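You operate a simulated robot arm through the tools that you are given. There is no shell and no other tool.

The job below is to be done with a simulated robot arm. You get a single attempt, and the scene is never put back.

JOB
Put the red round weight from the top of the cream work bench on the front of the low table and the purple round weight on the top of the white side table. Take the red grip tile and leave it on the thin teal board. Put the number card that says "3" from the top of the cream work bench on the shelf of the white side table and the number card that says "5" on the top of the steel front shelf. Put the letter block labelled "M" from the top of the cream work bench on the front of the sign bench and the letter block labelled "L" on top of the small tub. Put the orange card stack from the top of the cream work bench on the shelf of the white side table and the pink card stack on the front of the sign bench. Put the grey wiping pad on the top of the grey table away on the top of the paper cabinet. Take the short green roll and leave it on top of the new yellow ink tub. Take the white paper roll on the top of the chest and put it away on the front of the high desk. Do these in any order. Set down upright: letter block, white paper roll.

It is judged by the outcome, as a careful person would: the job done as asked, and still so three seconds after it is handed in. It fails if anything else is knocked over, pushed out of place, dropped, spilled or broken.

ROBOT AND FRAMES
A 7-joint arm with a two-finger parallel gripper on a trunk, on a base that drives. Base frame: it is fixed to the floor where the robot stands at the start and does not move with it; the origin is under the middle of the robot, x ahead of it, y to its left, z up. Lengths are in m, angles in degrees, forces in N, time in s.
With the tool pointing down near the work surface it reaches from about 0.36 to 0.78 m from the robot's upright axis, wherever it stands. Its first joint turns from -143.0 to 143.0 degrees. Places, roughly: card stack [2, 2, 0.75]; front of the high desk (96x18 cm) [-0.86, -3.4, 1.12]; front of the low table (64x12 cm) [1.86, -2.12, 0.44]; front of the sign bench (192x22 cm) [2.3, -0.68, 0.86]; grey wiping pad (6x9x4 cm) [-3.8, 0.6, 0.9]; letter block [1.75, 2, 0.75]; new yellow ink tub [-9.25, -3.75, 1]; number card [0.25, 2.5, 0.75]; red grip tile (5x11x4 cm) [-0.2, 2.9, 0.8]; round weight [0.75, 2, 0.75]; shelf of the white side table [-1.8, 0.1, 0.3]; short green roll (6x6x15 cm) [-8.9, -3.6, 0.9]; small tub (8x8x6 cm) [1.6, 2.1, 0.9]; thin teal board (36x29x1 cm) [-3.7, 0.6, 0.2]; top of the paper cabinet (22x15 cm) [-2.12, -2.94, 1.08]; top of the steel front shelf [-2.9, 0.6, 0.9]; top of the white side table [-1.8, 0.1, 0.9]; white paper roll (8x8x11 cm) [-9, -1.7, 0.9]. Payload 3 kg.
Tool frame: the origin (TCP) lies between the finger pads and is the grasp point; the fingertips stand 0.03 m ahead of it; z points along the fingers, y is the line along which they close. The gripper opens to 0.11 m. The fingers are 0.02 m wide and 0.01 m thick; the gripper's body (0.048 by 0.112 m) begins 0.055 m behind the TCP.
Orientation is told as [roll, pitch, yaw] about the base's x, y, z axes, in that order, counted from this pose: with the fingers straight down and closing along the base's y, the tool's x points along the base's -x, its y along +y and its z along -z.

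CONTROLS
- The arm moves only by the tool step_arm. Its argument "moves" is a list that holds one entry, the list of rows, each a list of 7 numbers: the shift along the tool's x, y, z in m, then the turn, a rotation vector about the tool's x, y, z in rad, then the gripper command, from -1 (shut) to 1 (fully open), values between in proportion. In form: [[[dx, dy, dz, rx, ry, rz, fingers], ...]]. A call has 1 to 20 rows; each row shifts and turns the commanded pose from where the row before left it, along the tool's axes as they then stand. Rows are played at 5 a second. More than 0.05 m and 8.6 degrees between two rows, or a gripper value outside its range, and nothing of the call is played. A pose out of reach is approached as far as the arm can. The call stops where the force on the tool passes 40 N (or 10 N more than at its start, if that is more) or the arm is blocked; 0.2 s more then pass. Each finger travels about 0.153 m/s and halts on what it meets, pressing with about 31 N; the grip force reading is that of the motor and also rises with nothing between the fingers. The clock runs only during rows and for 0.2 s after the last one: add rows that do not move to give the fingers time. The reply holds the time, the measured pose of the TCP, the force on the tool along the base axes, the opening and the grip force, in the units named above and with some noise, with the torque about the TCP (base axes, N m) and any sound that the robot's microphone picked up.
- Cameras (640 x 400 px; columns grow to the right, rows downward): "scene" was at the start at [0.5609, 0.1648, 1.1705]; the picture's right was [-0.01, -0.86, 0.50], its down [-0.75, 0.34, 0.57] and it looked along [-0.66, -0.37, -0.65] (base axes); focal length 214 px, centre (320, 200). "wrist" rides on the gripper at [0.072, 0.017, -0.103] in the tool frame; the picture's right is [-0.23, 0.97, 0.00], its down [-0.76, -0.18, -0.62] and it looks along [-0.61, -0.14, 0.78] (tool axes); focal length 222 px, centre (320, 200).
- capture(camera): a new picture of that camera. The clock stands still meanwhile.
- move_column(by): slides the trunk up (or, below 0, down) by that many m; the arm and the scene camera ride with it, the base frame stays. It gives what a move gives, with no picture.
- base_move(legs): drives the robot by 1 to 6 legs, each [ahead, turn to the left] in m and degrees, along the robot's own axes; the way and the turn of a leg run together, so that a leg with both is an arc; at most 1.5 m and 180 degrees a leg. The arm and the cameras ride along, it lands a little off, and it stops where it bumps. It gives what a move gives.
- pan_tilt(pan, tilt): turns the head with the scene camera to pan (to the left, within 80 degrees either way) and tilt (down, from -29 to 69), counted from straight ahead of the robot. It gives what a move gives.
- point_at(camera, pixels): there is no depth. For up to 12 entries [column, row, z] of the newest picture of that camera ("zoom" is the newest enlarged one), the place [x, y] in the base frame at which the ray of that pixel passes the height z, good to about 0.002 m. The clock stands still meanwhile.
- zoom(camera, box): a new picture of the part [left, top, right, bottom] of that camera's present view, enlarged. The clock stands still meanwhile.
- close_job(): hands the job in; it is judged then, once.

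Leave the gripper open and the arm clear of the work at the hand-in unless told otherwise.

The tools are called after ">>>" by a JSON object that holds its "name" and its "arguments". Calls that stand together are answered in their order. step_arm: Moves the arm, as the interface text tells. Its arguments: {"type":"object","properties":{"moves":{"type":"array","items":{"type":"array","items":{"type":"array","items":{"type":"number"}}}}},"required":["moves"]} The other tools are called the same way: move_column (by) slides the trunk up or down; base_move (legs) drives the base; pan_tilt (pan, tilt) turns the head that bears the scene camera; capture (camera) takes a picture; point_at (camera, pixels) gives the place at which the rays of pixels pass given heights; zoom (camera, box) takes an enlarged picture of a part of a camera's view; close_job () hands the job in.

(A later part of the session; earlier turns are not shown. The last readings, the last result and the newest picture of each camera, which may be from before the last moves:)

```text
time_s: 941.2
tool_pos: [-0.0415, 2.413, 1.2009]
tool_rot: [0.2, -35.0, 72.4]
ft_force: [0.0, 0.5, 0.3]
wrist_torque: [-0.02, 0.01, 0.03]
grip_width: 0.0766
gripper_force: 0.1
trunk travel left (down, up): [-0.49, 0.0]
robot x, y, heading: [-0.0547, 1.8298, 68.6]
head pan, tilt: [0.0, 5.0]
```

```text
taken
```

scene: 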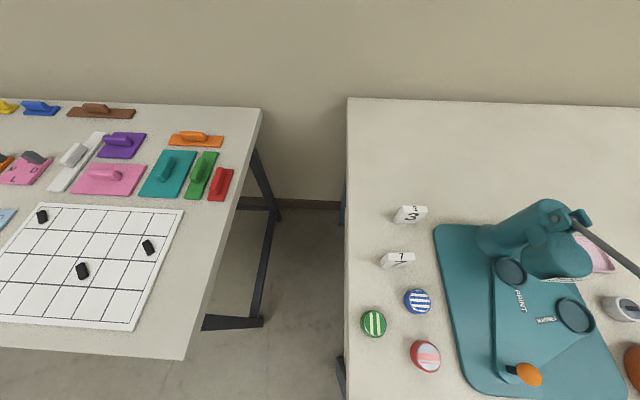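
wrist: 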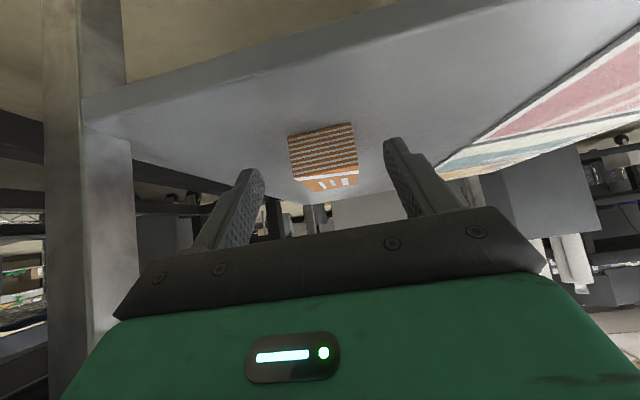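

Now I'll align yaw with the card and move over card 3 at height, then come down to z ≈ 0.99.

>>> {"name": "step_arm", "arguments": {"moves": [[[0, 0, 0, 0.0379, 0, 0.0541, 0.4], [-0.0338, -0.0254, 0.0237, 0, 0, 0, 0.4], [-0.0338, -0.0254, 0.0237, 0, 0, 0, 0.4], [-0.0338, -0.0254, 0.0237, 0, 0, 0, 0.4], [-0.0338, -0.0254, 0.0237, 0, 0, 0, 0.4], [-0.0338, -0.0254, 0.0237, 0, 0, 0, 0.4], [-0.0338, -0.0254, 0.0237, 0, 0, 0, 0.4], [-0.0338, -0.0254, 0.0237, 0, 0, 0, 0.4], [0.0241, 0, 0.0344, 0, 0, 0, 0.4], [0.0241, 0, 0.0344, 0, 0, 0, 0.4], [0.0241, 0, 0.0344, 0, 0, 0, 0.4], [0.0241, 0, 0.0344, 0, 0, 0, 0.4], [0, 0, 0, 0, 0, 0, 0.4]]]}}

>>> {"name": "pan_tilt", "arguments": {"pan": 0, "tilt": 40}}

>>> {"name": "capture", "arguments": {"camera": "scene"}}

>>> {"name": "capture", "arguments": {"camera": "wrist"}}

```text
time_s: 944.0
tool_pos: [0.2298, 2.6191, 1.0309]
tool_rot: [0.2, -35.1, 68.6]
ft_force: [-0.2, 0.1, 0.3]
wrist_torque: [0.02, -0.03, 0.01]
grip_width: 0.0769
gripper_force: 0.0
trunk travel left (down, up): [-0.49, 0.0]
robot x, y, heading: [-0.0499, 1.8284, 69.1]
head pan, tilt: [0.0, 5.0]
```

```text
time_s: 945.0
tool_pos: [0.2281, 2.6194, 1.0317]
tool_rot: [0.2, -35.0, 68.7]
ft_force: [-0.4, 0.4, -0.1]
wrist_torque: [0.0, -0.03, 0.01]
grip_width: 0.0771
gripper_force: 0.0
trunk travel left (down, up): [-0.49, 0.0]
robot x, y, heading: [-0.053, 1.8299, 68.9]
head pan, tilt: [0.0, 40.0]
```

```text
taken
```

scene: 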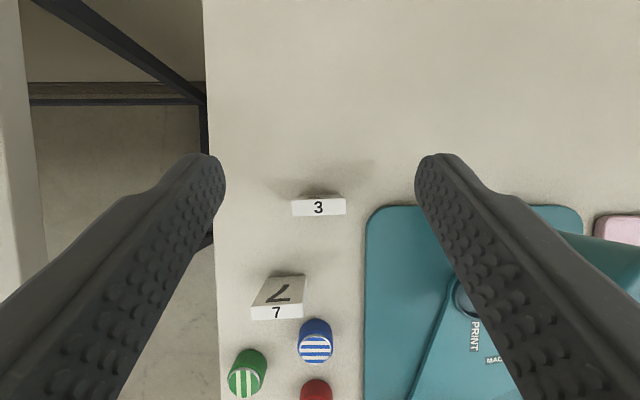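

```text
taken
```

wrist: 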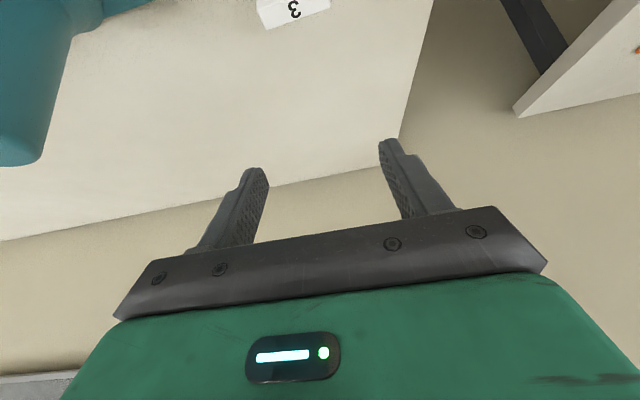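

Card 3 is centred between the fingers (column 318). I'll verify its position and the badge maker's edge.

>>> {"name": "point_at", "arguments": {"camera": "scene", "pixels": [[318, 206, 0.898], [292, 206, 0.898], [345, 206, 0.898], [277, 311, 0.898], [366, 225, 0.86], [400, 205, 0.86]]}}

>>> {"name": "zoom", "arguments": {"camera": "scene", "box": [260, 170, 400, 340]}}

```text
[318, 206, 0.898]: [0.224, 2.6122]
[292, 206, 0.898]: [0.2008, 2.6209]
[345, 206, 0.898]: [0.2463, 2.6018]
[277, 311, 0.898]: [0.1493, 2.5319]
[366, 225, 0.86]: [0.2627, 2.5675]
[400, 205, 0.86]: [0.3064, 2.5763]
```

```text
2.35 times, centred on (330, 255) of scene
```

zoom: 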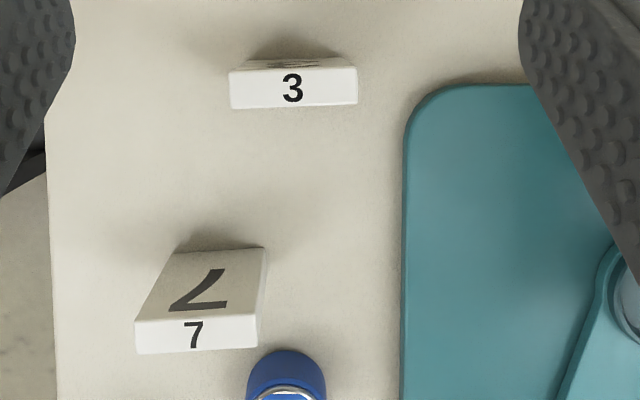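

Card 3's centre is (0.2235,2.6115). I'll descend onto it, easing back 1.3 cm, to TCP z ≈ 0.888.

>>> {"name": "step_arm", "arguments": {"moves": [[[0.0233, 0.0004, 0.0276, 0, 0, 0, 0.4], [0.0233, 0.0004, 0.0276, 0, 0, 0, 0.4], [0.0233, 0.0003, 0.0276, 0, 0, 0, 0.4], [0.0233, 0.0003, 0.0276, 0, 0, 0, 0.4], [0, 0, 0, 0, 0, 0, 0.4]]]}}

>>> {"name": "capture", "arguments": {"camera": "scene"}}

>>> {"name": "capture", "arguments": {"camera": "wrist"}}

```text
time_s: 946.2
tool_pos: [0.2208, 2.6078, 0.8875]
tool_rot: [0.2, -35.0, 68.6]
ft_force: [-0.1, 0.1, -0.8]
wrist_torque: [-0.02, 0.02, 0.03]
grip_width: 0.0768
gripper_force: 0.1
trunk travel left (down, up): [-0.49, 0.0]
robot x, y, heading: [-0.0545, 1.8269, 68.6]
head pan, tilt: [0.0, 40.0]
```

```text
taken
```

scene: 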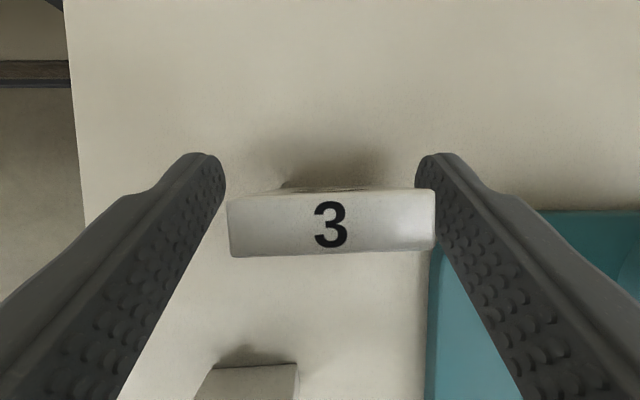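

```text
taken
```

wrist: 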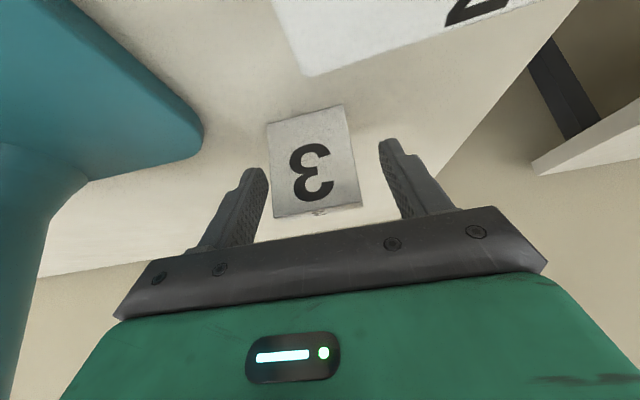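

Card 3 is between the fingers, a touch toward the right one. I'll shift 4 mm right and close gently.

>>> {"name": "step_arm", "arguments": {"moves": [[[0, -0.004, 0, 0, 0, 0, 0.4], [0, 0, 0, 0, 0, 0, 0.1], [0, 0, 0, 0, 0, 0, -0.05], [0, 0, 0, 0, 0, 0, -1], [0, 0, 0, 0, 0, 0, -1]]]}}

>>> {"name": "capture", "arguments": {"camera": "scene"}}

```text
time_s: 947.4
tool_pos: [0.225, 2.6072, 0.8889]
tool_rot: [0.2, -34.9, 68.6]
ft_force: [-0.2, 0.6, -0.2]
wrist_torque: [0.01, 0.03, 0.01]
grip_width: 0.0489
gripper_force: 30.5
trunk travel left (down, up): [-0.49, 0.0]
robot x, y, heading: [-0.0536, 1.8328, 69.0]
head pan, tilt: [0.0, 40.0]
```

```text
taken
```

scene: 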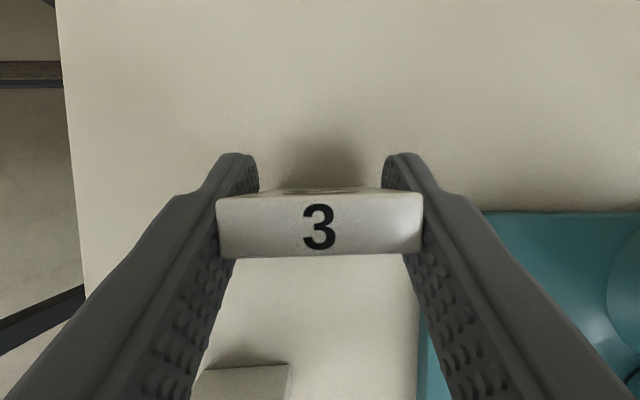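

Gripped at 0.049. I'll lift straight up, then draw back.

>>> {"name": "step_arm", "arguments": {"moves": [[[-0.0057, 0, -0.0082, 0, 0, 0, -1], [-0.0229, 0, -0.0328, 0, 0, 0, -1], [-0.0229, 0, -0.0328, 0, 0, 0, -1], [-0.0229, 0, -0.0328, 0, 0, 0, -1], [-0.0229, 0, -0.0328, 0, 0, 0, -1], [-0.0115, 0, -0.0164, 0, 0, 0, -1], [0.0328, 0, -0.0229, 0, 0, 0, -1], [0.0328, 0, -0.0229, 0, 0, 0, -1], [0.0328, 0, -0.0229, 0, 0, 0, -1], [0.0328, 0, -0.0229, 0, 0, 0, -1], [0, 0, 0, 0, 0, 0, -1]]]}}

>>> {"name": "capture", "arguments": {"camera": "wrist"}}

>>> {"name": "capture", "arguments": {"camera": "scene"}}

```text
time_s: 949.8
tool_pos: [0.1652, 2.4588, 1.0794]
tool_rot: [0.3, -35.1, 68.6]
ft_force: [-0.2, 0.4, -0.2]
wrist_torque: [-0.02, 0.0, 0.04]
grip_width: 0.0494
gripper_force: 31.2
trunk travel left (down, up): [-0.49, 0.0]
robot x, y, heading: [-0.0528, 1.8337, 69.0]
head pan, tilt: [0.0, 40.0]
```

```text
taken
```

wrist: 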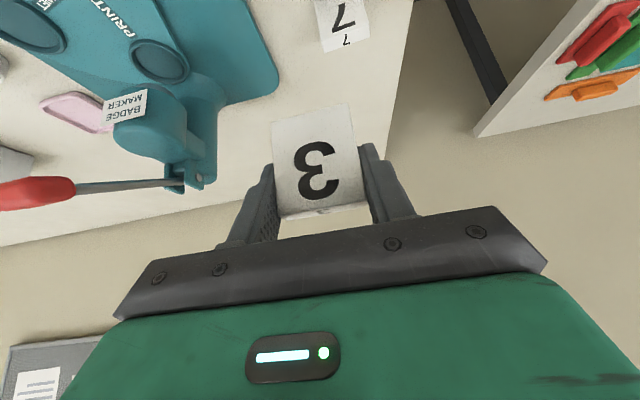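

```text
taken
```

scene: 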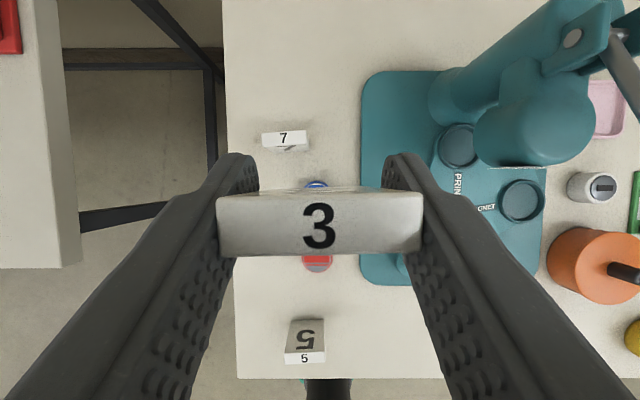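

Card 3 is held upright; card 7 and the buttons are untouched. Now back to the white side table. I'll raise the arm, back off, and turn left in steps.

>>> {"name": "step_arm", "arguments": {"moves": [[[-0.0229, 0, -0.0328, 0, 0, 0, -1], [-0.0229, 0, -0.0328, 0, 0, 0, -1], [-0.0143, 0, -0.0205, 0, 0, 0, -1], [0.0328, 0, -0.0229, 0, 0, 0, -1], [0, 0, 0, 0, 0, 0, -1]]]}}

>>> {"name": "base_move", "arguments": {"legs": [[-0.3, 0], [0, 45]]}}

>>> {"name": "base_move", "arguments": {"legs": [[0, 46]]}}

>>> {"name": "base_move", "arguments": {"legs": [[0, 46]]}}

```text
time_s: 951.0
tool_pos: [0.1501, 2.4199, 1.183]
tool_rot: [0.2, -35.1, 68.6]
ft_force: [-0.4, 0.3, -0.3]
wrist_torque: [0.02, -0.04, -0.03]
grip_width: 0.0491
gripper_force: 30.8
trunk travel left (down, up): [-0.49, 0.0]
robot x, y, heading: [-0.0508, 1.8285, 68.9]
head pan, tilt: [0.0, 40.0]
```

```text
time_s: 955.2
tool_pos: [-0.4403, 2.108, 1.1827]
tool_rot: [0.2, -35.1, 114.2]
ft_force: [-0.7, 0.0, -0.3]
wrist_torque: [0.01, 0.0, 0.01]
grip_width: 0.0493
gripper_force: 31.1
trunk travel left (down, up): [-0.49, 0.0]
robot x, y, heading: [-0.1316, 1.5591, 114.3]
head pan, tilt: [0.0, 40.0]
```

```text
time_s: 957.7
tool_pos: [-0.7396, 1.7185, 1.1836]
tool_rot: [0.2, -35.0, 160.2]
ft_force: [-0.1, 0.7, 0.2]
wrist_torque: [0.01, -0.02, -0.02]
grip_width: 0.0495
gripper_force: 30.5
trunk travel left (down, up): [-0.49, 0.0]
robot x, y, heading: [-0.1206, 1.5977, 159.9]
head pan, tilt: [0.0, 40.0]
```

```text
time_s: 960.3
tool_pos: [-0.6442, 1.2421, 1.1831]
tool_rot: [0.2, -35.1, -154.6]
ft_force: [0.8, 0.0, -0.7]
wrist_torque: [-0.01, -0.01, -0.01]
grip_width: 0.0491
gripper_force: 30.8
trunk travel left (down, up): [-0.49, 0.0]
robot x, y, heading: [-0.1326, 1.6236, -154.9]
head pan, tilt: [0.0, 40.0]
```

>>> {"name": "base_move", "arguments": {"legs": [[0, 2.8], [0.78, 0], [0.76, 0]]}}

>>> {"name": "base_move", "arguments": {"legs": [[0, 39]]}}

```text
time_s: 968.4
tool_pos: [-1.9687, 0.5293, 1.1833]
tool_rot: [0.2, -35.0, -152.8]
ft_force: [0.2, 0.8, -1.4]
wrist_torque: [-0.01, 0.03, 0.02]
grip_width: 0.0495
gripper_force: 31.8
trunk travel left (down, up): [-0.49, 0.0]
robot x, y, heading: [-1.47, 0.9287, -153.0]
head pan, tilt: [0.0, 40.0]
```

```text
time_s: 970.7
tool_pos: [-1.5987, 0.3001, 1.1832]
tool_rot: [0.2, -35.0, -112.9]
ft_force: [-0.6, 0.3, -0.9]
wrist_torque: [0.04, -0.01, 0.0]
grip_width: 0.0495
gripper_force: 30.9
trunk travel left (down, up): [-0.49, 0.0]
robot x, y, heading: [-1.4966, 0.9371, -113.7]
head pan, tilt: [0.0, 40.0]
```

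I'm square to the drawer side again. I'll back off 0.3 m and lower the trunk, as before.

>>> {"name": "base_move", "arguments": {"legs": [[-0.3, 0]]}}

>>> {"name": "move_column", "arguments": {"by": -0.4}}

>>> {"name": "move_column", "arguments": {"by": -0.09}}

>>> {"name": "step_arm", "arguments": {"moves": [[[0, -0.036, 0, 0, 0, 0, -1], [0, -0.036, 0, 0, 0, 0, -1], [0, -0.036, 0, 0, 0, 0, -1], [0.0229, 0, 0.0328, 0, 0, 0, -1], [0.0229, 0, 0.0328, 0, 0, 0, -1], [0.0229, 0, 0.0328, 0, 0, 0, -1], [0.0229, 0, 0.0328, 0, 0, 0, -1], [0.0229, 0, 0.0328, 0, 0, 0, -1], [0.0229, 0, 0.0328, 0, 0, 0, -1], [0, 0, 0, 0, 0, 0, -1]]]}}

>>> {"name": "pan_tilt", "arguments": {"pan": 0, "tilt": -10}}

>>> {"name": "capture", "arguments": {"camera": "scene"}}

```text
time_s: 972.8
tool_pos: [-1.4813, 0.5759, 1.186]
tool_rot: [0.2, -35.1, -113.1]
ft_force: [0.2, 0.1, -1.0]
wrist_torque: [0.04, 0.0, 0.02]
grip_width: 0.0492
gripper_force: 31.0
trunk travel left (down, up): [-0.49, 0.0]
robot x, y, heading: [-1.3756, 1.2124, -114.0]
head pan, tilt: [0.0, 40.0]
```

```text
time_s: 976.6
tool_pos: [-1.4823, 0.5761, 0.7862]
tool_rot: [0.2, -35.0, -113.2]
ft_force: [-0.4, 0.3, -1.5]
wrist_torque: [0.01, -0.01, 0.02]
grip_width: 0.049
gripper_force: 30.6
trunk travel left (down, up): [-0.09, 0.4]
robot x, y, heading: [-1.3727, 1.2093, -114.0]
head pan, tilt: [0.0, 40.0]
```

```text
time_s: 977.9
tool_pos: [-1.4824, 0.5758, 0.6953]
tool_rot: [0.2, -35.1, -113.2]
ft_force: [-0.1, -1.1, -0.2]
wrist_torque: [0.02, -0.01, 0.02]
grip_width: 0.049
gripper_force: 31.2
trunk travel left (down, up): [0.0, 0.49]
robot x, y, heading: [-1.3769, 1.2132, -114.4]
head pan, tilt: [0.0, 40.0]
```

```text
time_s: 980.0
tool_pos: [-1.5813, 0.6192, 0.4569]
tool_rot: [0.2, -35.2, -113.3]
ft_force: [0.0, 0.1, -0.9]
wrist_torque: [0.04, 0.01, -0.01]
grip_width: 0.0493
gripper_force: 30.9
trunk travel left (down, up): [0.0, 0.49]
robot x, y, heading: [-1.3781, 1.2077, -114.1]
head pan, tilt: [0.0, 40.0]
```

```text
time_s: 981.2
tool_pos: [-1.5809, 0.6189, 0.4575]
tool_rot: [0.2, -34.9, -113.2]
ft_force: [0.0, 0.8, -0.1]
wrist_torque: [0.01, 0.0, 0.01]
grip_width: 0.0492
gripper_force: 31.2
trunk travel left (down, up): [0.0, 0.49]
robot x, y, heading: [-1.3737, 1.2113, -114.0]
head pan, tilt: [0.0, -10.0]
```

```text
taken
```

scene: 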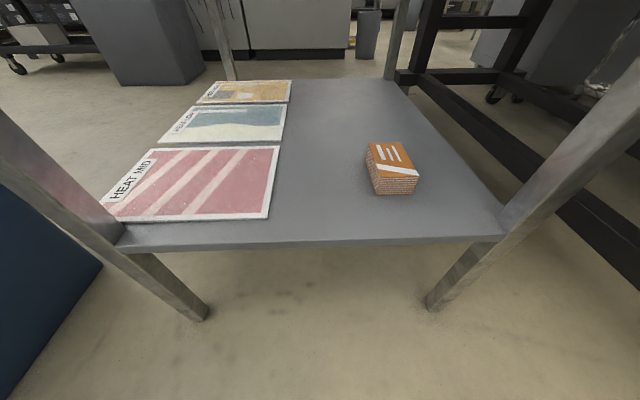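

The orange stack sits well on the shelf. The spot for card 3 is between the pink print and the stack, around pixel (318,207).

>>> {"name": "point_at", "arguments": {"camera": "scene", "pixels": [[318, 207, 0.316], [318, 240, 0.316], [270, 217, 0.316], [372, 193, 0.316], [416, 193, 0.316], [120, 243, 0.316], [500, 236, 0.316]]}}

```text
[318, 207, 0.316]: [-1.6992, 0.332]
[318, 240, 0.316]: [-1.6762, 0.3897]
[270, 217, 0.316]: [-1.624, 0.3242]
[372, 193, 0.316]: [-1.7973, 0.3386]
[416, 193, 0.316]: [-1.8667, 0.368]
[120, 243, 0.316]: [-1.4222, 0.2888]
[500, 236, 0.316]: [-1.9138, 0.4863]
```

The target (-1.710,0.316) is 0.33 m straight ahead. I'll lower the arm 4.5 cm, then drive forward 0.28 m.

>>> {"name": "step_arm", "arguments": {"moves": [[[0.0258, 0, 0.0369, 0, 0, 0, -1], [0, 0, 0, 0, 0, 0, -1]]]}}

>>> {"name": "base_move", "arguments": {"legs": [[0.27, 0]]}}

>>> {"name": "capture", "arguments": {"camera": "scene"}}

>>> {"name": "capture", "arguments": {"camera": "wrist"}}

```text
time_s: 981.8
tool_pos: [-1.5811, 0.6169, 0.4101]
tool_rot: [0.3, -35.1, -113.2]
ft_force: [-0.4, 0.2, -0.5]
wrist_torque: [0.01, 0.01, 0.05]
grip_width: 0.0492
gripper_force: 30.8
trunk travel left (down, up): [0.0, 0.49]
robot x, y, heading: [-1.3778, 1.2073, -114.1]
head pan, tilt: [0.0, -10.0]
```

```text
time_s: 983.7
tool_pos: [-1.6916, 0.3734, 0.4101]
tool_rot: [0.2, -35.0, -113.4]
ft_force: [0.0, -0.1, -0.5]
wrist_torque: [0.0, -0.01, 0.01]
grip_width: 0.0493
gripper_force: 31.3
trunk travel left (down, up): [0.0, 0.49]
robot x, y, heading: [-1.4856, 0.9647, -114.3]
head pan, tilt: [0.0, -10.0]
```

```text
taken
```

scene: 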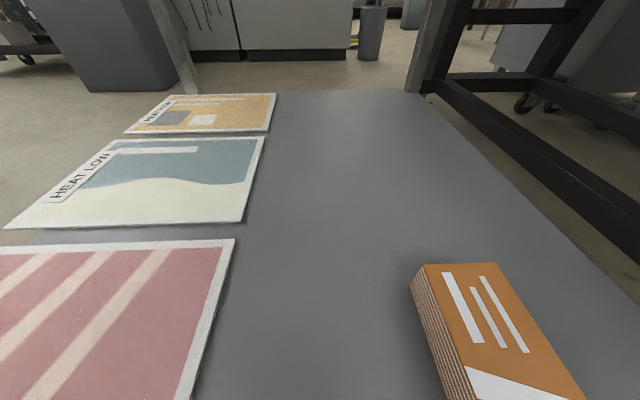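

```text
taken
```

wrist: 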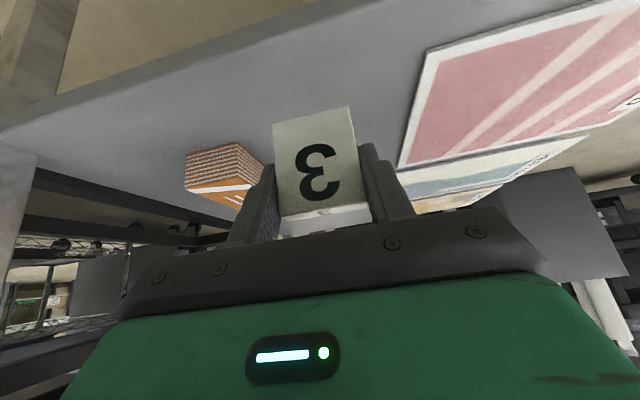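

Card 3 is between the print and the orange stack. I'll extend 5.5 cm and lower gently.

>>> {"name": "step_arm", "arguments": {"moves": [[[-0.0225, 0.002, 0.0158, 0, 0, 0, -1], [-0.0225, 0.002, 0.0158, 0, 0, 0, -1], [0.0086, 0, 0.0123, 0, 0, 0, -1], [0.0086, 0, 0.0123, 0, 0, 0, -1], [0, 0, 0, 0, 0, 0, -1]]]}}

>>> {"name": "step_arm", "arguments": {"moves": [[[0.0029, 0, 0.0041, 0, 0, 0, -1], [0, 0, 0, 0, 0, 0, -1]]]}}

```text
time_s: 984.9
tool_pos: [-1.71, 0.3224, 0.3815]
tool_rot: [0.4, -35.1, -113.5]
ft_force: [0.3, -0.4, -0.9]
wrist_torque: [-0.03, -0.01, -0.02]
grip_width: 0.049
gripper_force: 31.3
trunk travel left (down, up): [0.0, 0.49]
robot x, y, heading: [-1.4862, 0.9646, -114.1]
head pan, tilt: [0.0, -10.0]
```

```text
time_s: 985.5
tool_pos: [-1.7098, 0.321, 0.3762]
tool_rot: [0.2, -34.9, -113.3]
ft_force: [0.8, 0.9, 0.1]
wrist_torque: [-0.02, 0.0, -0.02]
grip_width: 0.0491
gripper_force: 30.9
trunk travel left (down, up): [0.0, 0.49]
robot x, y, heading: [-1.4852, 0.9665, -114.2]
head pan, tilt: [0.0, -10.0]
```

>>> {"name": "step_arm", "arguments": {"moves": [[[0.0023, 0, 0.0033, 0, 0, 0, -1], [0, 0, 0, 0, 0, 0, -1]]]}}

>>> {"name": "step_arm", "arguments": {"moves": [[[0.0017, 0, 0.0025, 0, 0, 0, -1], [0, 0, 0, 0, 0, 0, -1]]]}}

```text
time_s: 986.1
tool_pos: [-1.7102, 0.3209, 0.3708]
tool_rot: [0.2, -35.0, -113.3]
ft_force: [0.2, 0.2, -0.7]
wrist_torque: [0.02, -0.01, 0.0]
grip_width: 0.0492
gripper_force: 31.1
trunk travel left (down, up): [0.0, 0.49]
robot x, y, heading: [-1.4869, 0.9648, -114.3]
head pan, tilt: [0.0, -10.0]
```

```text
time_s: 986.7
tool_pos: [-1.7103, 0.3219, 0.369]
tool_rot: [0.3, -35.0, -113.3]
ft_force: [-0.4, 0.3, 4.1]
wrist_torque: [0.04, 0.06, -0.04]
grip_width: 0.0494
gripper_force: 31.2
trunk travel left (down, up): [0.0, 0.49]
robot x, y, heading: [-1.4848, 0.9675, -114.4]
head pan, tilt: [0.0, -10.0]
```

Contact (4 N). I'll open and withdraw along the tool axis.

>>> {"name": "step_arm", "arguments": {"moves": [[[0, 0, 0, 0, 0, 0, 0], [0, 0, 0, 0, 0, 0, 0.25], [0, 0, 0, 0, 0, 0, 0.3], [0, 0, -0.015, 0, 0, 0, 0.3], [0, 0, -0.03, 0, 0, 0, 0.3], [0.0246, 0, -0.0172, 0, 0, 0, 0.3], [0.0246, 0, -0.0172, 0, 0, 0, 0.3], [0.0246, 0, -0.0172, 0, 0, 0, 0.3], [0, 0, 0, 0, 0, 0, 0.3]]]}}

>>> {"name": "pan_tilt", "arguments": {"pan": 0, "tilt": 10}}

>>> {"name": "capture", "arguments": {"camera": "scene"}}

>>> {"name": "capture", "arguments": {"camera": "wrist"}}

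```text
time_s: 988.7
tool_pos: [-1.6647, 0.4253, 0.4074]
tool_rot: [0.3, -35.2, -113.4]
ft_force: [0.0, 0.5, -0.4]
wrist_torque: [-0.01, -0.03, -0.02]
grip_width: 0.0717
gripper_force: 0.1
trunk travel left (down, up): [0.0, 0.49]
robot x, y, heading: [-1.4857, 0.9665, -114.4]
head pan, tilt: [0.0, -10.0]
```

```text
time_s: 989.6
tool_pos: [-1.6637, 0.4252, 0.4073]
tool_rot: [0.1, -35.0, -113.5]
ft_force: [0.1, -0.7, -0.2]
wrist_torque: [-0.01, -0.02, 0.05]
grip_width: 0.0716
gripper_force: 0.2
trunk travel left (down, up): [0.0, 0.49]
robot x, y, heading: [-1.4837, 0.969, -114.2]
head pan, tilt: [0.0, 10.0]
```

```text
taken
```

scene: 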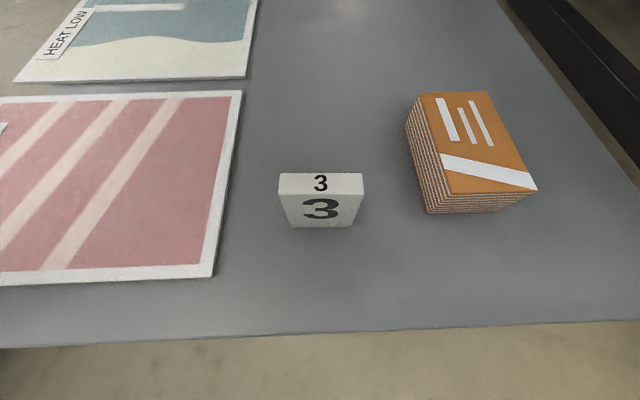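

```text
taken
```

wrist: 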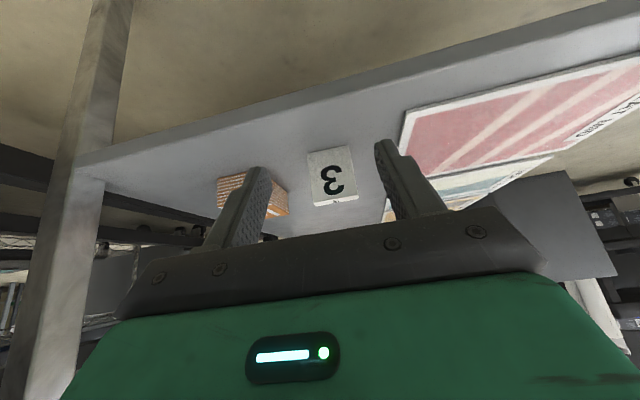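

Card 3 stands on the shelf beside the orange stack, done. I'll back out and raise, then go for card 5.

>>> {"name": "base_move", "arguments": {"legs": [[-0.3, 0]]}}

>>> {"name": "move_column", "arguments": {"by": 0.4}}

>>> {"name": "move_column", "arguments": {"by": 0.09}}

>>> {"name": "step_arm", "arguments": {"moves": [[[-0.0229, 0, -0.0328, 0, 0, 0, 0.4], [-0.0229, 0, -0.0328, 0, 0, 0, 0.4], [-0.0229, 0, -0.0328, 0, 0, 0, 0.4], [-0.0229, 0, -0.0328, 0, 0, 0, 0.4], [-0.0229, 0, -0.0328, 0, 0, 0, 0.4], [-0.0229, 0, -0.0328, 0, 0, 0, 0.4], [0, 0, 0, 0, 0.15, 0, 0.4], [0, 0, 0, 0, 0.15, 0, 0.4], [0, 0, 0, 0, 0.15, 0, 0.4], [0, 0, 0, 0, 0.15, 0, 0.4], [0, 0, 0, 0, 0, 0, 0.4]]]}}

```text
time_s: 991.6
tool_pos: [-1.5438, 0.7033, 0.4077]
tool_rot: [0.2, -35.0, -113.7]
ft_force: [-0.2, 0.1, -0.8]
wrist_torque: [0.0, 0.0, -0.01]
grip_width: 0.0716
gripper_force: 0.0
trunk travel left (down, up): [0.0, 0.49]
robot x, y, heading: [-1.3597, 1.2433, -114.6]
head pan, tilt: [0.0, 10.0]
```

```text
time_s: 995.4
tool_pos: [-1.5444, 0.7014, 0.8077]
tool_rot: [0.1, -35.0, -113.8]
ft_force: [0.9, 0.1, 0.5]
wrist_torque: [0.04, -0.02, -0.01]
grip_width: 0.0714
gripper_force: 0.0
trunk travel left (down, up): [-0.4, 0.09]
robot x, y, heading: [-1.3606, 1.2403, -114.6]
head pan, tilt: [0.0, 10.0]
```

```text
time_s: 996.7
tool_pos: [-1.5444, 0.702, 0.8989]
tool_rot: [0.3, -35.0, -113.7]
ft_force: [0.8, 1.3, 0.3]
wrist_torque: [0.0, -0.02, -0.04]
grip_width: 0.0716
gripper_force: 0.0
trunk travel left (down, up): [-0.49, 0.0]
robot x, y, heading: [-1.358, 1.2403, -114.6]
head pan, tilt: [0.0, 10.0]
```

```text
time_s: 999.1
tool_pos: [-1.5443, 0.7037, 1.1371]
tool_rot: [0.2, -0.6, -113.6]
ft_force: [-0.1, -0.3, -1.5]
wrist_torque: [0.01, -0.02, 0.0]
grip_width: 0.077
gripper_force: 0.1
trunk travel left (down, up): [-0.49, 0.0]
robot x, y, heading: [-1.3626, 1.2439, -114.5]
head pan, tilt: [0.0, 10.0]
```

>>> {"name": "step_arm", "arguments": {"moves": [[[0.045, 0, 0, 0, 0, 0, 0.4], [0.045, 0, 0, 0, 0, 0, 0.4], [0.045, 0, 0, 0, 0, 0, 0.4], [0, 0, 0, 0, 0, 0, 0.4]]]}}

>>> {"name": "base_move", "arguments": {"legs": [[0, 46]]}}

>>> {"name": "base_move", "arguments": {"legs": [[0, 46]]}}

>>> {"name": "base_move", "arguments": {"legs": [[0, 44]]}}

```text
time_s: 1000.1
tool_pos: [-1.4926, 0.8284, 1.1316]
tool_rot: [0.2, -0.5, -113.7]
ft_force: [-0.7, 1.2, -0.1]
wrist_torque: [-0.01, -0.01, 0.04]
grip_width: 0.0769
gripper_force: 0.1
trunk travel left (down, up): [-0.49, 0.0]
robot x, y, heading: [-1.3594, 1.2445, -114.6]
head pan, tilt: [0.0, 10.0]
```

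```text
time_s: 1002.7
tool_pos: [-1.1513, 0.8616, 1.1325]
tool_rot: [0.2, -0.7, -67.2]
ft_force: [-0.5, -0.6, 0.0]
wrist_torque: [-0.04, 0.0, 0.03]
grip_width: 0.0772
gripper_force: 0.1
trunk travel left (down, up): [-0.49, 0.0]
robot x, y, heading: [-1.3882, 1.2329, -68.2]
head pan, tilt: [0.0, 10.0]
```

```text
time_s: 1005.2
tool_pos: [-0.9543, 1.1494, 1.1329]
tool_rot: [0.2, -0.6, -20.6]
ft_force: [0.0, 0.3, 0.2]
wrist_torque: [-0.01, 0.01, -0.02]
grip_width: 0.0767
gripper_force: 0.0
trunk travel left (down, up): [-0.49, 0.0]
robot x, y, heading: [-1.3952, 1.204, -22.0]
head pan, tilt: [0.0, 10.0]
```

```text
time_s: 1007.7
tool_pos: [-1.0447, 1.475, 1.1329]
tool_rot: [0.1, -0.8, 23.9]
ft_force: [0.3, 0.2, -0.8]
wrist_torque: [0.0, 0.02, 0.03]
grip_width: 0.0767
gripper_force: 0.2
trunk travel left (down, up): [-0.49, 0.0]
robot x, y, heading: [-1.3865, 1.1764, 22.3]
head pan, tilt: [0.0, 10.0]
```

>>> {"name": "base_move", "arguments": {"legs": [[1.35, 0]]}}

>>> {"name": "base_move", "arguments": {"legs": [[0, 46]]}}

>>> {"name": "pan_tilt", "arguments": {"pan": 0, "tilt": 0}}

>>> {"name": "capture", "arguments": {"camera": "scene"}}

```text
time_s: 1014.3
tool_pos: [0.1752, 1.9729, 1.1334]
tool_rot: [0.2, -0.7, 23.9]
ft_force: [0.4, -0.1, -0.4]
wrist_torque: [-0.01, -0.02, -0.03]
grip_width: 0.0772
gripper_force: 0.1
trunk travel left (down, up): [-0.49, 0.0]
robot x, y, heading: [-0.1675, 1.6774, 22.3]
head pan, tilt: [0.0, 10.0]
```

```text
time_s: 1016.9
tool_pos: [-0.1437, 2.1301, 1.1351]
tool_rot: [0.2, -0.7, 70.1]
ft_force: [-0.2, -0.2, -0.2]
wrist_torque: [-0.03, 0.0, -0.02]
grip_width: 0.0768
gripper_force: 0.0
trunk travel left (down, up): [-0.49, 0.0]
robot x, y, heading: [-0.1382, 1.6637, 68.1]
head pan, tilt: [0.0, 10.0]
```

```text
time_s: 1017.6
tool_pos: [-0.1433, 2.1305, 1.1342]
tool_rot: [0.2, -0.8, 70.1]
ft_force: [-0.1, 0.0, 0.0]
wrist_torque: [0.0, 0.0, -0.01]
grip_width: 0.0768
gripper_force: 0.0
trunk travel left (down, up): [-0.49, 0.0]
robot x, y, heading: [-0.1352, 1.6643, 68.3]
head pan, tilt: [0.0, 0.0]
```

```text
taken
```

scene: 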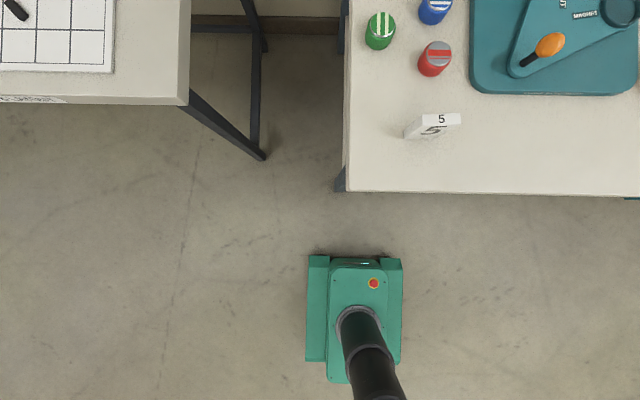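

Card 5 is at (435,127). I'll zoom in and measure its top face.

>>> {"name": "zoom", "arguments": {"camera": "scene", "box": [390, 95, 480, 155]}}

>>> {"name": "point_at", "arguments": {"camera": "scene", "pixels": [[423, 116, 0.898], [461, 113, 0.898], [461, 125, 0.898], [423, 128, 0.898], [405, 139, 0.838]]}}

```text
6.67 times, centred on (435, 125) of scene
```

zoom: 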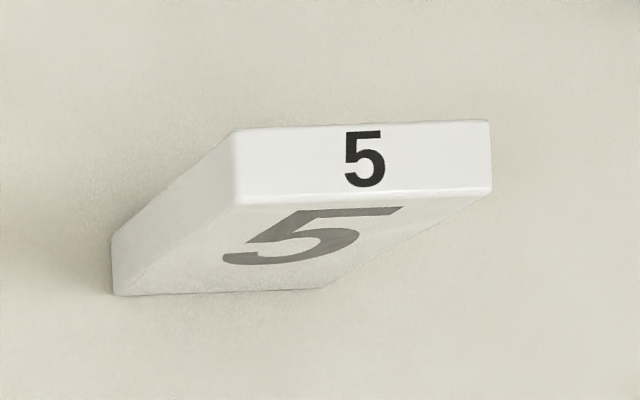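

```text
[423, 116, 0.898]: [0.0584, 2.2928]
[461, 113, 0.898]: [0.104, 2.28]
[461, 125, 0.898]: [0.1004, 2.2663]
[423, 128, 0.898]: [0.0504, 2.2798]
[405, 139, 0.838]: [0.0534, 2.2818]
```

Card 5's centre is (0.078,2.281), its width at -17°. I'll rotate slightly, move over it, and descend to 0.95.

>>> {"name": "step_arm", "arguments": {"moves": [[[0, 0, 0, 0, 0, -0.05, 0.4], [-0.0348, -0.0279, 0, 0, 0, 0, 0.4], [-0.0348, -0.0279, 0, 0, 0, 0, 0.4], [-0.0348, -0.0279, 0, 0, 0, 0, 0.4], [-0.0348, -0.0279, 0, 0, 0, 0, 0.4], [-0.0348, -0.0279, 0, 0, 0, 0, 0.4], [-0.0346, -0.0281, 0, 0, 0, 0, 0.4], [0, 0, 0.045, 0, 0, 0, 0.4], [0, 0, 0.045, 0, 0, 0, 0.4], [0, 0, 0.045, 0, 0, 0, 0.4], [0, 0, 0.045, 0, 0, 0, 0.4], [0, 0, 0, 0, 0, 0, 0.4]]]}}

>>> {"name": "pan_tilt", "arguments": {"pan": 0, "tilt": 38}}

>>> {"name": "capture", "arguments": {"camera": "scene"}}

>>> {"name": "capture", "arguments": {"camera": "wrist"}}

```text
time_s: 1020.2
tool_pos: [0.0766, 2.2862, 0.9542]
tool_rot: [0.2, -0.6, 72.9]
ft_force: [0.2, 0.5, 0.9]
wrist_torque: [0.01, -0.01, 0.02]
grip_width: 0.0769
gripper_force: 0.1
trunk travel left (down, up): [-0.49, 0.0]
robot x, y, heading: [-0.1411, 1.6651, 67.9]
head pan, tilt: [0.0, 0.0]
```

```text
time_s: 1021.2
tool_pos: [0.0778, 2.2856, 0.9548]
tool_rot: [0.2, -0.7, 73.0]
ft_force: [-0.8, 0.4, -0.1]
wrist_torque: [0.04, -0.01, -0.01]
grip_width: 0.0767
gripper_force: 0.0
trunk travel left (down, up): [-0.49, 0.0]
robot x, y, heading: [-0.1441, 1.6647, 68.3]
head pan, tilt: [0.0, 38.0]
```

```text
taken
```

scene: 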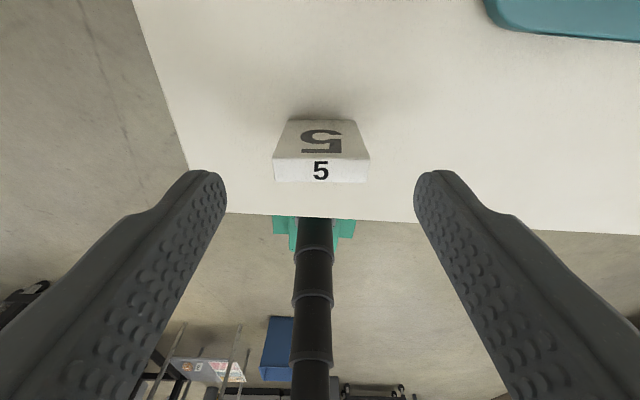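

```text
taken
```

wrist: 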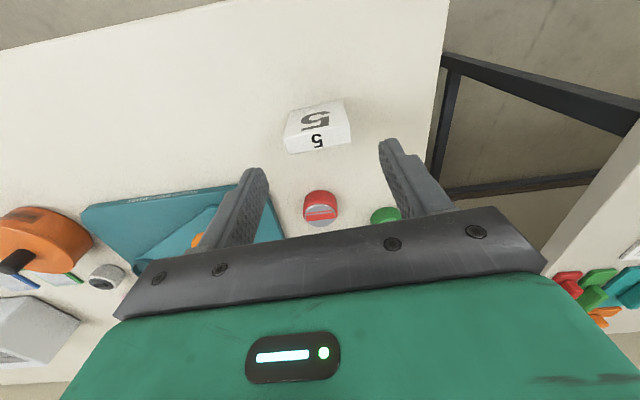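

>>> {"name": "point_at", "arguments": {"camera": "scene", "pixels": [[320, 169, 0.898], [275, 169, 0.898], [368, 171, 0.898], [320, 157, 0.898], [320, 182, 0.898]]}}

>>> {"name": "point_at", "arguments": {"camera": "wrist", "pixels": [[318, 142, 0.898], [285, 148, 0.898], [350, 136, 0.898]]}}

```text
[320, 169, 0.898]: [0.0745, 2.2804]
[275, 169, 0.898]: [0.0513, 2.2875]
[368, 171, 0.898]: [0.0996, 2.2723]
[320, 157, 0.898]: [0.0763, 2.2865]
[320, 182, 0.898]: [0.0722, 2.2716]
```

```text
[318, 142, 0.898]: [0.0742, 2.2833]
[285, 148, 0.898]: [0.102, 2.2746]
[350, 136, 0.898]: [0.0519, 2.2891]
```

Card centre (0.0745,2.280); I'll shift back 6 mm, descend to 0.886 and close gently.

>>> {"name": "step_arm", "arguments": {"moves": [[[0.006, 0.001, 0.02, 0, 0, 0, 0.4], [0, 0, 0.03, 0, 0, 0, 0.4], [0, 0, 0.018, 0, 0, 0, 0.4], [0, 0, 0, 0, 0, 0, 0.1], [0, 0, 0, 0, 0, 0, -0.05], [0, 0, 0, 0, 0, 0, -1], [0, 0, 0, 0, 0, 0, -1]]]}}

>>> {"name": "step_arm", "arguments": {"moves": [[[0, 0, -0.01, 0, 0, 0, -1], [0, 0, -0.03, 0, 0, 0, -1], [0, 0, -0.045, 0, 0, 0, -1], [0, 0, -0.045, 0, 0, 0, -1], [0, 0, -0.045, 0, 0, 0, -1], [0, 0, -0.045, 0, 0, 0, -1], [0, 0, -0.045, 0, 0, 0, -1], [0, 0, 0, 0, 0, 0, -1]]]}}

>>> {"name": "capture", "arguments": {"camera": "wrist"}}

```text
time_s: 1022.9
tool_pos: [0.074, 2.2797, 0.8875]
tool_rot: [0.2, -0.7, 73.0]
ft_force: [0.6, -0.4, -0.6]
wrist_torque: [-0.01, -0.02, 0.01]
grip_width: 0.0492
gripper_force: 30.6
trunk travel left (down, up): [-0.49, 0.0]
robot x, y, heading: [-0.1414, 1.6693, 68.2]
head pan, tilt: [0.0, 38.0]
```

```text
time_s: 1024.7
tool_pos: [0.0748, 2.2785, 1.1536]
tool_rot: [0.2, -0.7, 73.1]
ft_force: [0.4, 0.2, -0.3]
wrist_torque: [-0.01, -0.01, 0.01]
grip_width: 0.049
gripper_force: 31.5
trunk travel left (down, up): [-0.49, 0.0]
robot x, y, heading: [-0.1403, 1.6649, 68.1]
head pan, tilt: [0.0, 38.0]
```

```text
taken
```

wrist: 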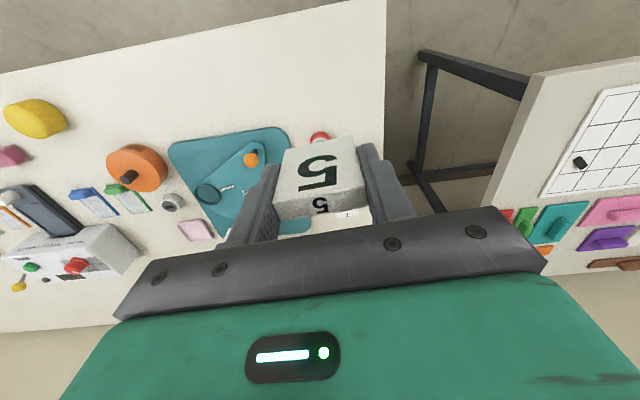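

Card 5 is held. I'll retract, back off, and drive west along the tables to the laminator's north end to inspect the steel shelf.

>>> {"name": "step_arm", "arguments": {"moves": [[[0.045, 0, 0, 0, 0, 0, -1], [0.045, 0, 0, 0, 0, 0, -1], [0.045, 0, 0, 0, 0, 0, -1], [0.045, 0.01, 0, 0, 0, 0, -1], [0, 0.04, 0, 0, 0, 0, -1], [0, 0, 0, 0, 0, 0, -1]]]}}

>>> {"name": "base_move", "arguments": {"legs": [[-0.25, 0], [0, 46]]}}

>>> {"name": "base_move", "arguments": {"legs": [[0, 45]]}}

>>> {"name": "base_move", "arguments": {"legs": [[1.0, 0], [1.0, 0]]}}

```text
time_s: 1026.0
tool_pos: [-0.0287, 2.1148, 1.1536]
tool_rot: [0.1, -0.7, 73.0]
ft_force: [0.1, 0.8, -0.2]
wrist_torque: [-0.04, -0.02, -0.02]
grip_width: 0.0491
gripper_force: 30.7
trunk travel left (down, up): [-0.49, 0.0]
robot x, y, heading: [-0.1402, 1.6654, 68.2]
head pan, tilt: [0.0, 38.0]
```

```text
time_s: 1030.0
tool_pos: [-0.482, 1.8176, 1.1524]
tool_rot: [0.2, -0.7, 119.6]
ft_force: [-0.7, -0.1, -1.1]
wrist_torque: [0.0, 0.02, -0.01]
grip_width: 0.049
gripper_force: 30.9
trunk travel left (down, up): [-0.49, 0.0]
robot x, y, heading: [-0.2059, 1.4401, 114.4]
head pan, tilt: [0.0, 38.0]
```

```text
time_s: 1032.6
tool_pos: [-0.6697, 1.5057, 1.1539]
tool_rot: [0.3, -0.7, 165.4]
ft_force: [-0.4, -0.6, -0.1]
wrist_torque: [-0.01, -0.02, -0.05]
grip_width: 0.0496
gripper_force: 31.2
trunk travel left (down, up): [-0.49, 0.0]
robot x, y, heading: [-0.1962, 1.474, 159.4]
head pan, tilt: [0.0, 38.0]
```

```text
time_s: 1042.4
tool_pos: [-2.5088, 2.1924, 1.1547]
tool_rot: [0.3, -0.8, 165.2]
ft_force: [0.7, 0.5, -0.9]
wrist_torque: [0.0, 0.04, -0.02]
grip_width: 0.0489
gripper_force: 31.0
trunk travel left (down, up): [-0.49, 0.0]
robot x, y, heading: [-2.0363, 2.156, 159.6]
head pan, tilt: [0.0, 38.0]
```

I'm past the laminator's end. I'll go 0.6 m further and turn left to face the laminator's west side.

>>> {"name": "base_move", "arguments": {"legs": [[0.6, 0], [0, 45]]}}

>>> {"name": "base_move", "arguments": {"legs": [[0, 44]]}}

>>> {"name": "pan_tilt", "arguments": {"pan": 0, "tilt": -29}}

>>> {"name": "capture", "arguments": {"camera": "scene"}}

```text
time_s: 1047.9
tool_pos: [-2.9652, 2.0529, 1.1552]
tool_rot: [0.2, -0.7, -149.4]
ft_force: [-0.6, -0.5, -0.3]
wrist_torque: [-0.01, 0.04, 0.0]
grip_width: 0.0493
gripper_force: 30.9
trunk travel left (down, up): [-0.49, 0.0]
robot x, y, heading: [-2.6224, 2.3925, -155.4]
head pan, tilt: [0.0, 38.0]
```

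```text
time_s: 1050.4
tool_pos: [-2.621, 1.907, 1.1553]
tool_rot: [0.2, -0.7, -104.1]
ft_force: [-0.1, 0.4, -0.3]
wrist_torque: [-0.03, -0.05, 0.01]
grip_width: 0.0492
gripper_force: 30.7
trunk travel left (down, up): [-0.49, 0.0]
robot x, y, heading: [-2.6478, 2.4035, -110.2]
head pan, tilt: [0.0, 38.0]
```

```text
time_s: 1051.8
tool_pos: [-2.6196, 1.9081, 1.1556]
tool_rot: [0.2, -0.6, -104.1]
ft_force: [-0.3, 0.3, -1.1]
wrist_torque: [0.01, 0.02, 0.0]
grip_width: 0.0492
gripper_force: 30.8
trunk travel left (down, up): [-0.49, 0.0]
robot x, y, heading: [-2.6475, 2.3999, -110.1]
head pan, tilt: [0.0, -28.6]
```

```text
taken
```

scene: 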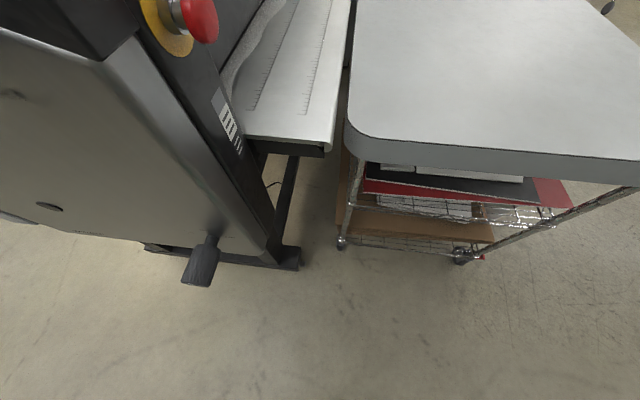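

There it is: a shiny steel shelf with ruler marks at (300,70) between the laminator's end panel (red stop button) and the grey table. This matches (-2.9,0.6,0.9). I'll measure its near end.

>>> {"name": "point_at", "arguments": {"camera": "scene", "pixels": [[327, 145, 0.9], [246, 133, 0.9], [350, 10, 0.9], [295, 95, 0.9], [345, 125, 0.92], [240, 60, 0.95], [200, 20, 1.0], [295, 262, 0.0], [342, 245, 0.0]]}}

>>> {"name": "zoom", "arguments": {"camera": "scene", "box": [130, 0, 390, 170]}}

```text
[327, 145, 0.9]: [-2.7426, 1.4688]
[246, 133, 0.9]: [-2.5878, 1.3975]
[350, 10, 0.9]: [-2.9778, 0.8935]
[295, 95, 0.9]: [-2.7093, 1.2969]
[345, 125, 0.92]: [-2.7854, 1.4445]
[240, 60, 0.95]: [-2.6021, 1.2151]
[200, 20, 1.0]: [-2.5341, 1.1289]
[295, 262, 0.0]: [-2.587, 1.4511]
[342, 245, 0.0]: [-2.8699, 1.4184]
```

```text
2.35 times, centred on (260, 85) of scene
```

zoom: 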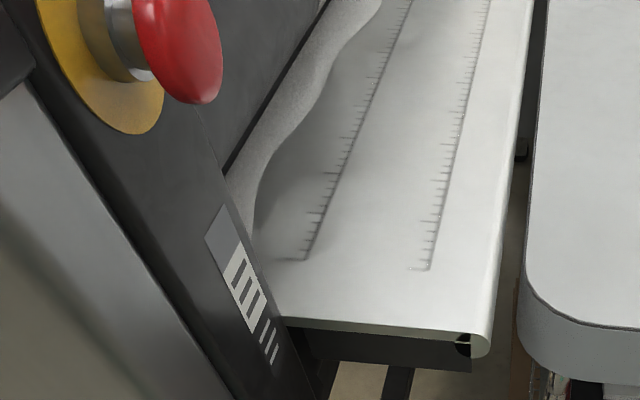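

The steel shelf is flat with ruler marks. I want a spot near its near end, right half, away from the red stop button. I'll drive forward 0.35 m and look again from closer, watching the stop button's position.

>>> {"name": "base_move", "arguments": {"legs": [[0.35, 0]]}}

>>> {"name": "capture", "arguments": {"camera": "scene"}}

>>> {"name": "pan_tilt", "arguments": {"pan": 20, "tilt": -20}}

>>> {"name": "capture", "arguments": {"camera": "scene"}}

```text
time_s: 1054.1
tool_pos: [-2.743, 1.5746, 1.1557]
tool_rot: [0.3, -0.8, -104.1]
ft_force: [-0.2, 0.2, -0.9]
wrist_torque: [-0.01, -0.01, -0.02]
grip_width: 0.0492
gripper_force: 30.6
trunk travel left (down, up): [-0.49, 0.0]
robot x, y, heading: [-2.7728, 2.069, -110.1]
head pan, tilt: [0.0, -28.6]
```

```text
taken
```

scene: 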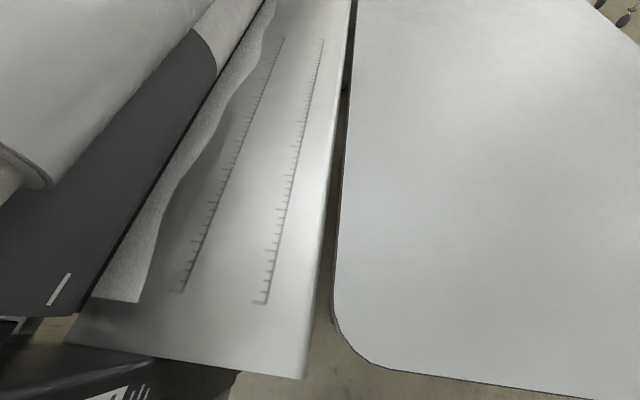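

```text
time_s: 1054.9
tool_pos: [-2.7427, 1.5748, 1.1556]
tool_rot: [0.2, -0.7, -104.1]
ft_force: [-0.1, 0.4, -0.6]
wrist_torque: [-0.01, -0.01, -0.02]
grip_width: 0.0492
gripper_force: 31.0
trunk travel left (down, up): [-0.49, 0.0]
robot x, y, heading: [-2.7707, 2.0691, -110.0]
head pan, tilt: [20.0, -20.0]
```

```text
taken
```

scene: 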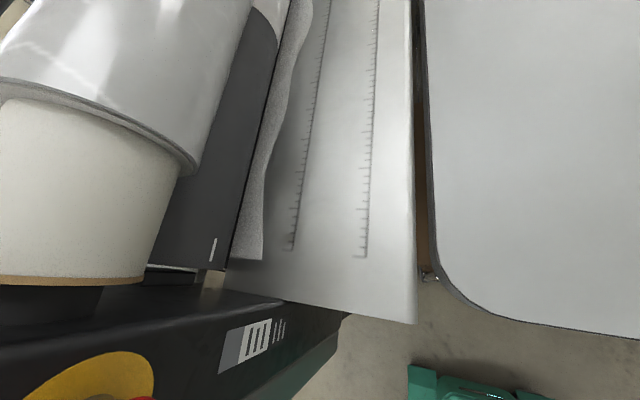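

A clear view of the steel shelf's near end. The stop button is at the lower left, out of the way. I'll measure the shelf end and a target around pixel (345,245).

>>> {"name": "point_at", "arguments": {"camera": "scene", "pixels": [[345, 245, 0.9], [413, 322, 0.9], [280, 292, 0.9], [412, 245, 0.9], [265, 250, 0.9], [110, 385, 1.05], [110, 385, 1.0], [440, 270, 0.92], [345, 200, 0.9]]}}

```text
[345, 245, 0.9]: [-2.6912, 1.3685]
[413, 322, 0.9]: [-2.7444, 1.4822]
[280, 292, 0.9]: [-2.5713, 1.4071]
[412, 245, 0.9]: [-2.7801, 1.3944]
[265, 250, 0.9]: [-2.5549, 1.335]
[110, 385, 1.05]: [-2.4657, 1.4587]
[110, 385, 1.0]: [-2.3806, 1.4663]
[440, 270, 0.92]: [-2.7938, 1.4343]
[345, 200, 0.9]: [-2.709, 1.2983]
```

The steel shelf is at z ≈ 0.905. Target (-2.703,1.375), about 9 cm from the right edge. I'll move over it and descend to about 0.99.

>>> {"name": "step_arm", "arguments": {"moves": [[[-0.0368, 0.0174, 0, 0, 0, 0, -1], [-0.0368, 0.0174, 0, 0, 0, 0, -1], [-0.0368, 0.0174, 0, 0, 0, 0, -1], [-0.0368, 0.0174, 0, 0, 0, 0, -1], [-0.0369, 0.0176, 0, 0, 0, 0, -1], [0, 0, 0.042, 0, 0, 0, -1], [0, 0, 0.042, 0, 0, 0, -1], [0, 0, 0.042, 0, 0, 0, -1], [0, 0, 0.036, 0, 0, 0, -1], [0, 0, 0, 0, 0, 0, -1]]]}}

>>> {"name": "pan_tilt", "arguments": {"pan": 0, "tilt": 30}}

>>> {"name": "capture", "arguments": {"camera": "scene"}}

>>> {"name": "capture", "arguments": {"camera": "wrist"}}

```text
time_s: 1057.1
tool_pos: [-2.699, 1.3713, 0.9988]
tool_rot: [0.1, -0.7, -104.0]
ft_force: [0.5, 0.1, -1.8]
wrist_torque: [0.02, 0.03, 0.0]
grip_width: 0.0491
gripper_force: 31.0
trunk travel left (down, up): [-0.49, 0.0]
robot x, y, heading: [-2.7708, 2.0682, -110.2]
head pan, tilt: [20.0, -20.0]
```

```text
time_s: 1058.3
tool_pos: [-2.6987, 1.3709, 1.0]
tool_rot: [0.1, -0.7, -104.1]
ft_force: [0.1, 0.0, -0.7]
wrist_torque: [0.01, 0.02, 0.01]
grip_width: 0.0492
gripper_force: 31.2
trunk travel left (down, up): [-0.49, 0.0]
robot x, y, heading: [-2.7695, 2.0717, -110.4]
head pan, tilt: [0.0, 30.0]
```

```text
taken
```

scene: 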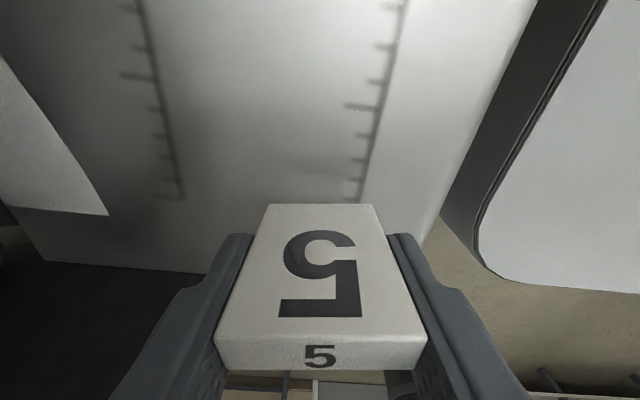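

```text
taken
```

wrist: 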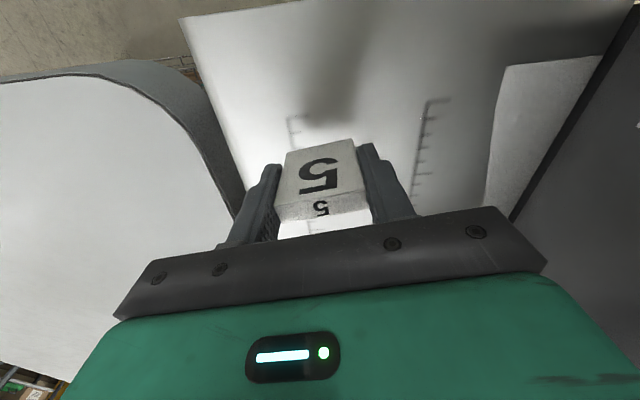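

Over the shelf, 8 cm inside its end, clear of rollers and table. I'll lower gently.

>>> {"name": "step_arm", "arguments": {"moves": [[[0, 0, 0.012, 0, 0, 0, -1], [0, 0, 0.012, 0, 0, 0, -1], [0, 0, 0.006, 0, 0, 0, -1], [0, 0, 0, 0, 0, 0, -1]]]}}

>>> {"name": "step_arm", "arguments": {"moves": [[[0, 0, 0.004, 0, 0, 0, -1], [0, 0, 0, 0, 0, 0, -1]]]}}

```text
time_s: 1059.3
tool_pos: [-2.7027, 1.3735, 0.9684]
tool_rot: [0.2, -0.7, -104.2]
ft_force: [-0.3, 0.2, 12.2]
wrist_torque: [0.06, 0.27, -0.02]
grip_width: 0.0492
gripper_force: 30.7
trunk travel left (down, up): [-0.49, 0.0]
robot x, y, heading: [-2.7728, 2.0682, -110.1]
head pan, tilt: [0.0, 30.0]
```

```text
time_s: 1059.9
tool_pos: [-2.7013, 1.3731, 0.9641]
tool_rot: [0.2, -0.9, -104.2]
ft_force: [3.5, -3.2, 22.0]
wrist_torque: [-0.09, 0.14, 0.02]
grip_width: 0.0492
gripper_force: 31.0
trunk travel left (down, up): [-0.49, 0.0]
robot x, y, heading: [-2.7705, 2.0713, -109.9]
head pan, tilt: [0.0, 30.0]
```

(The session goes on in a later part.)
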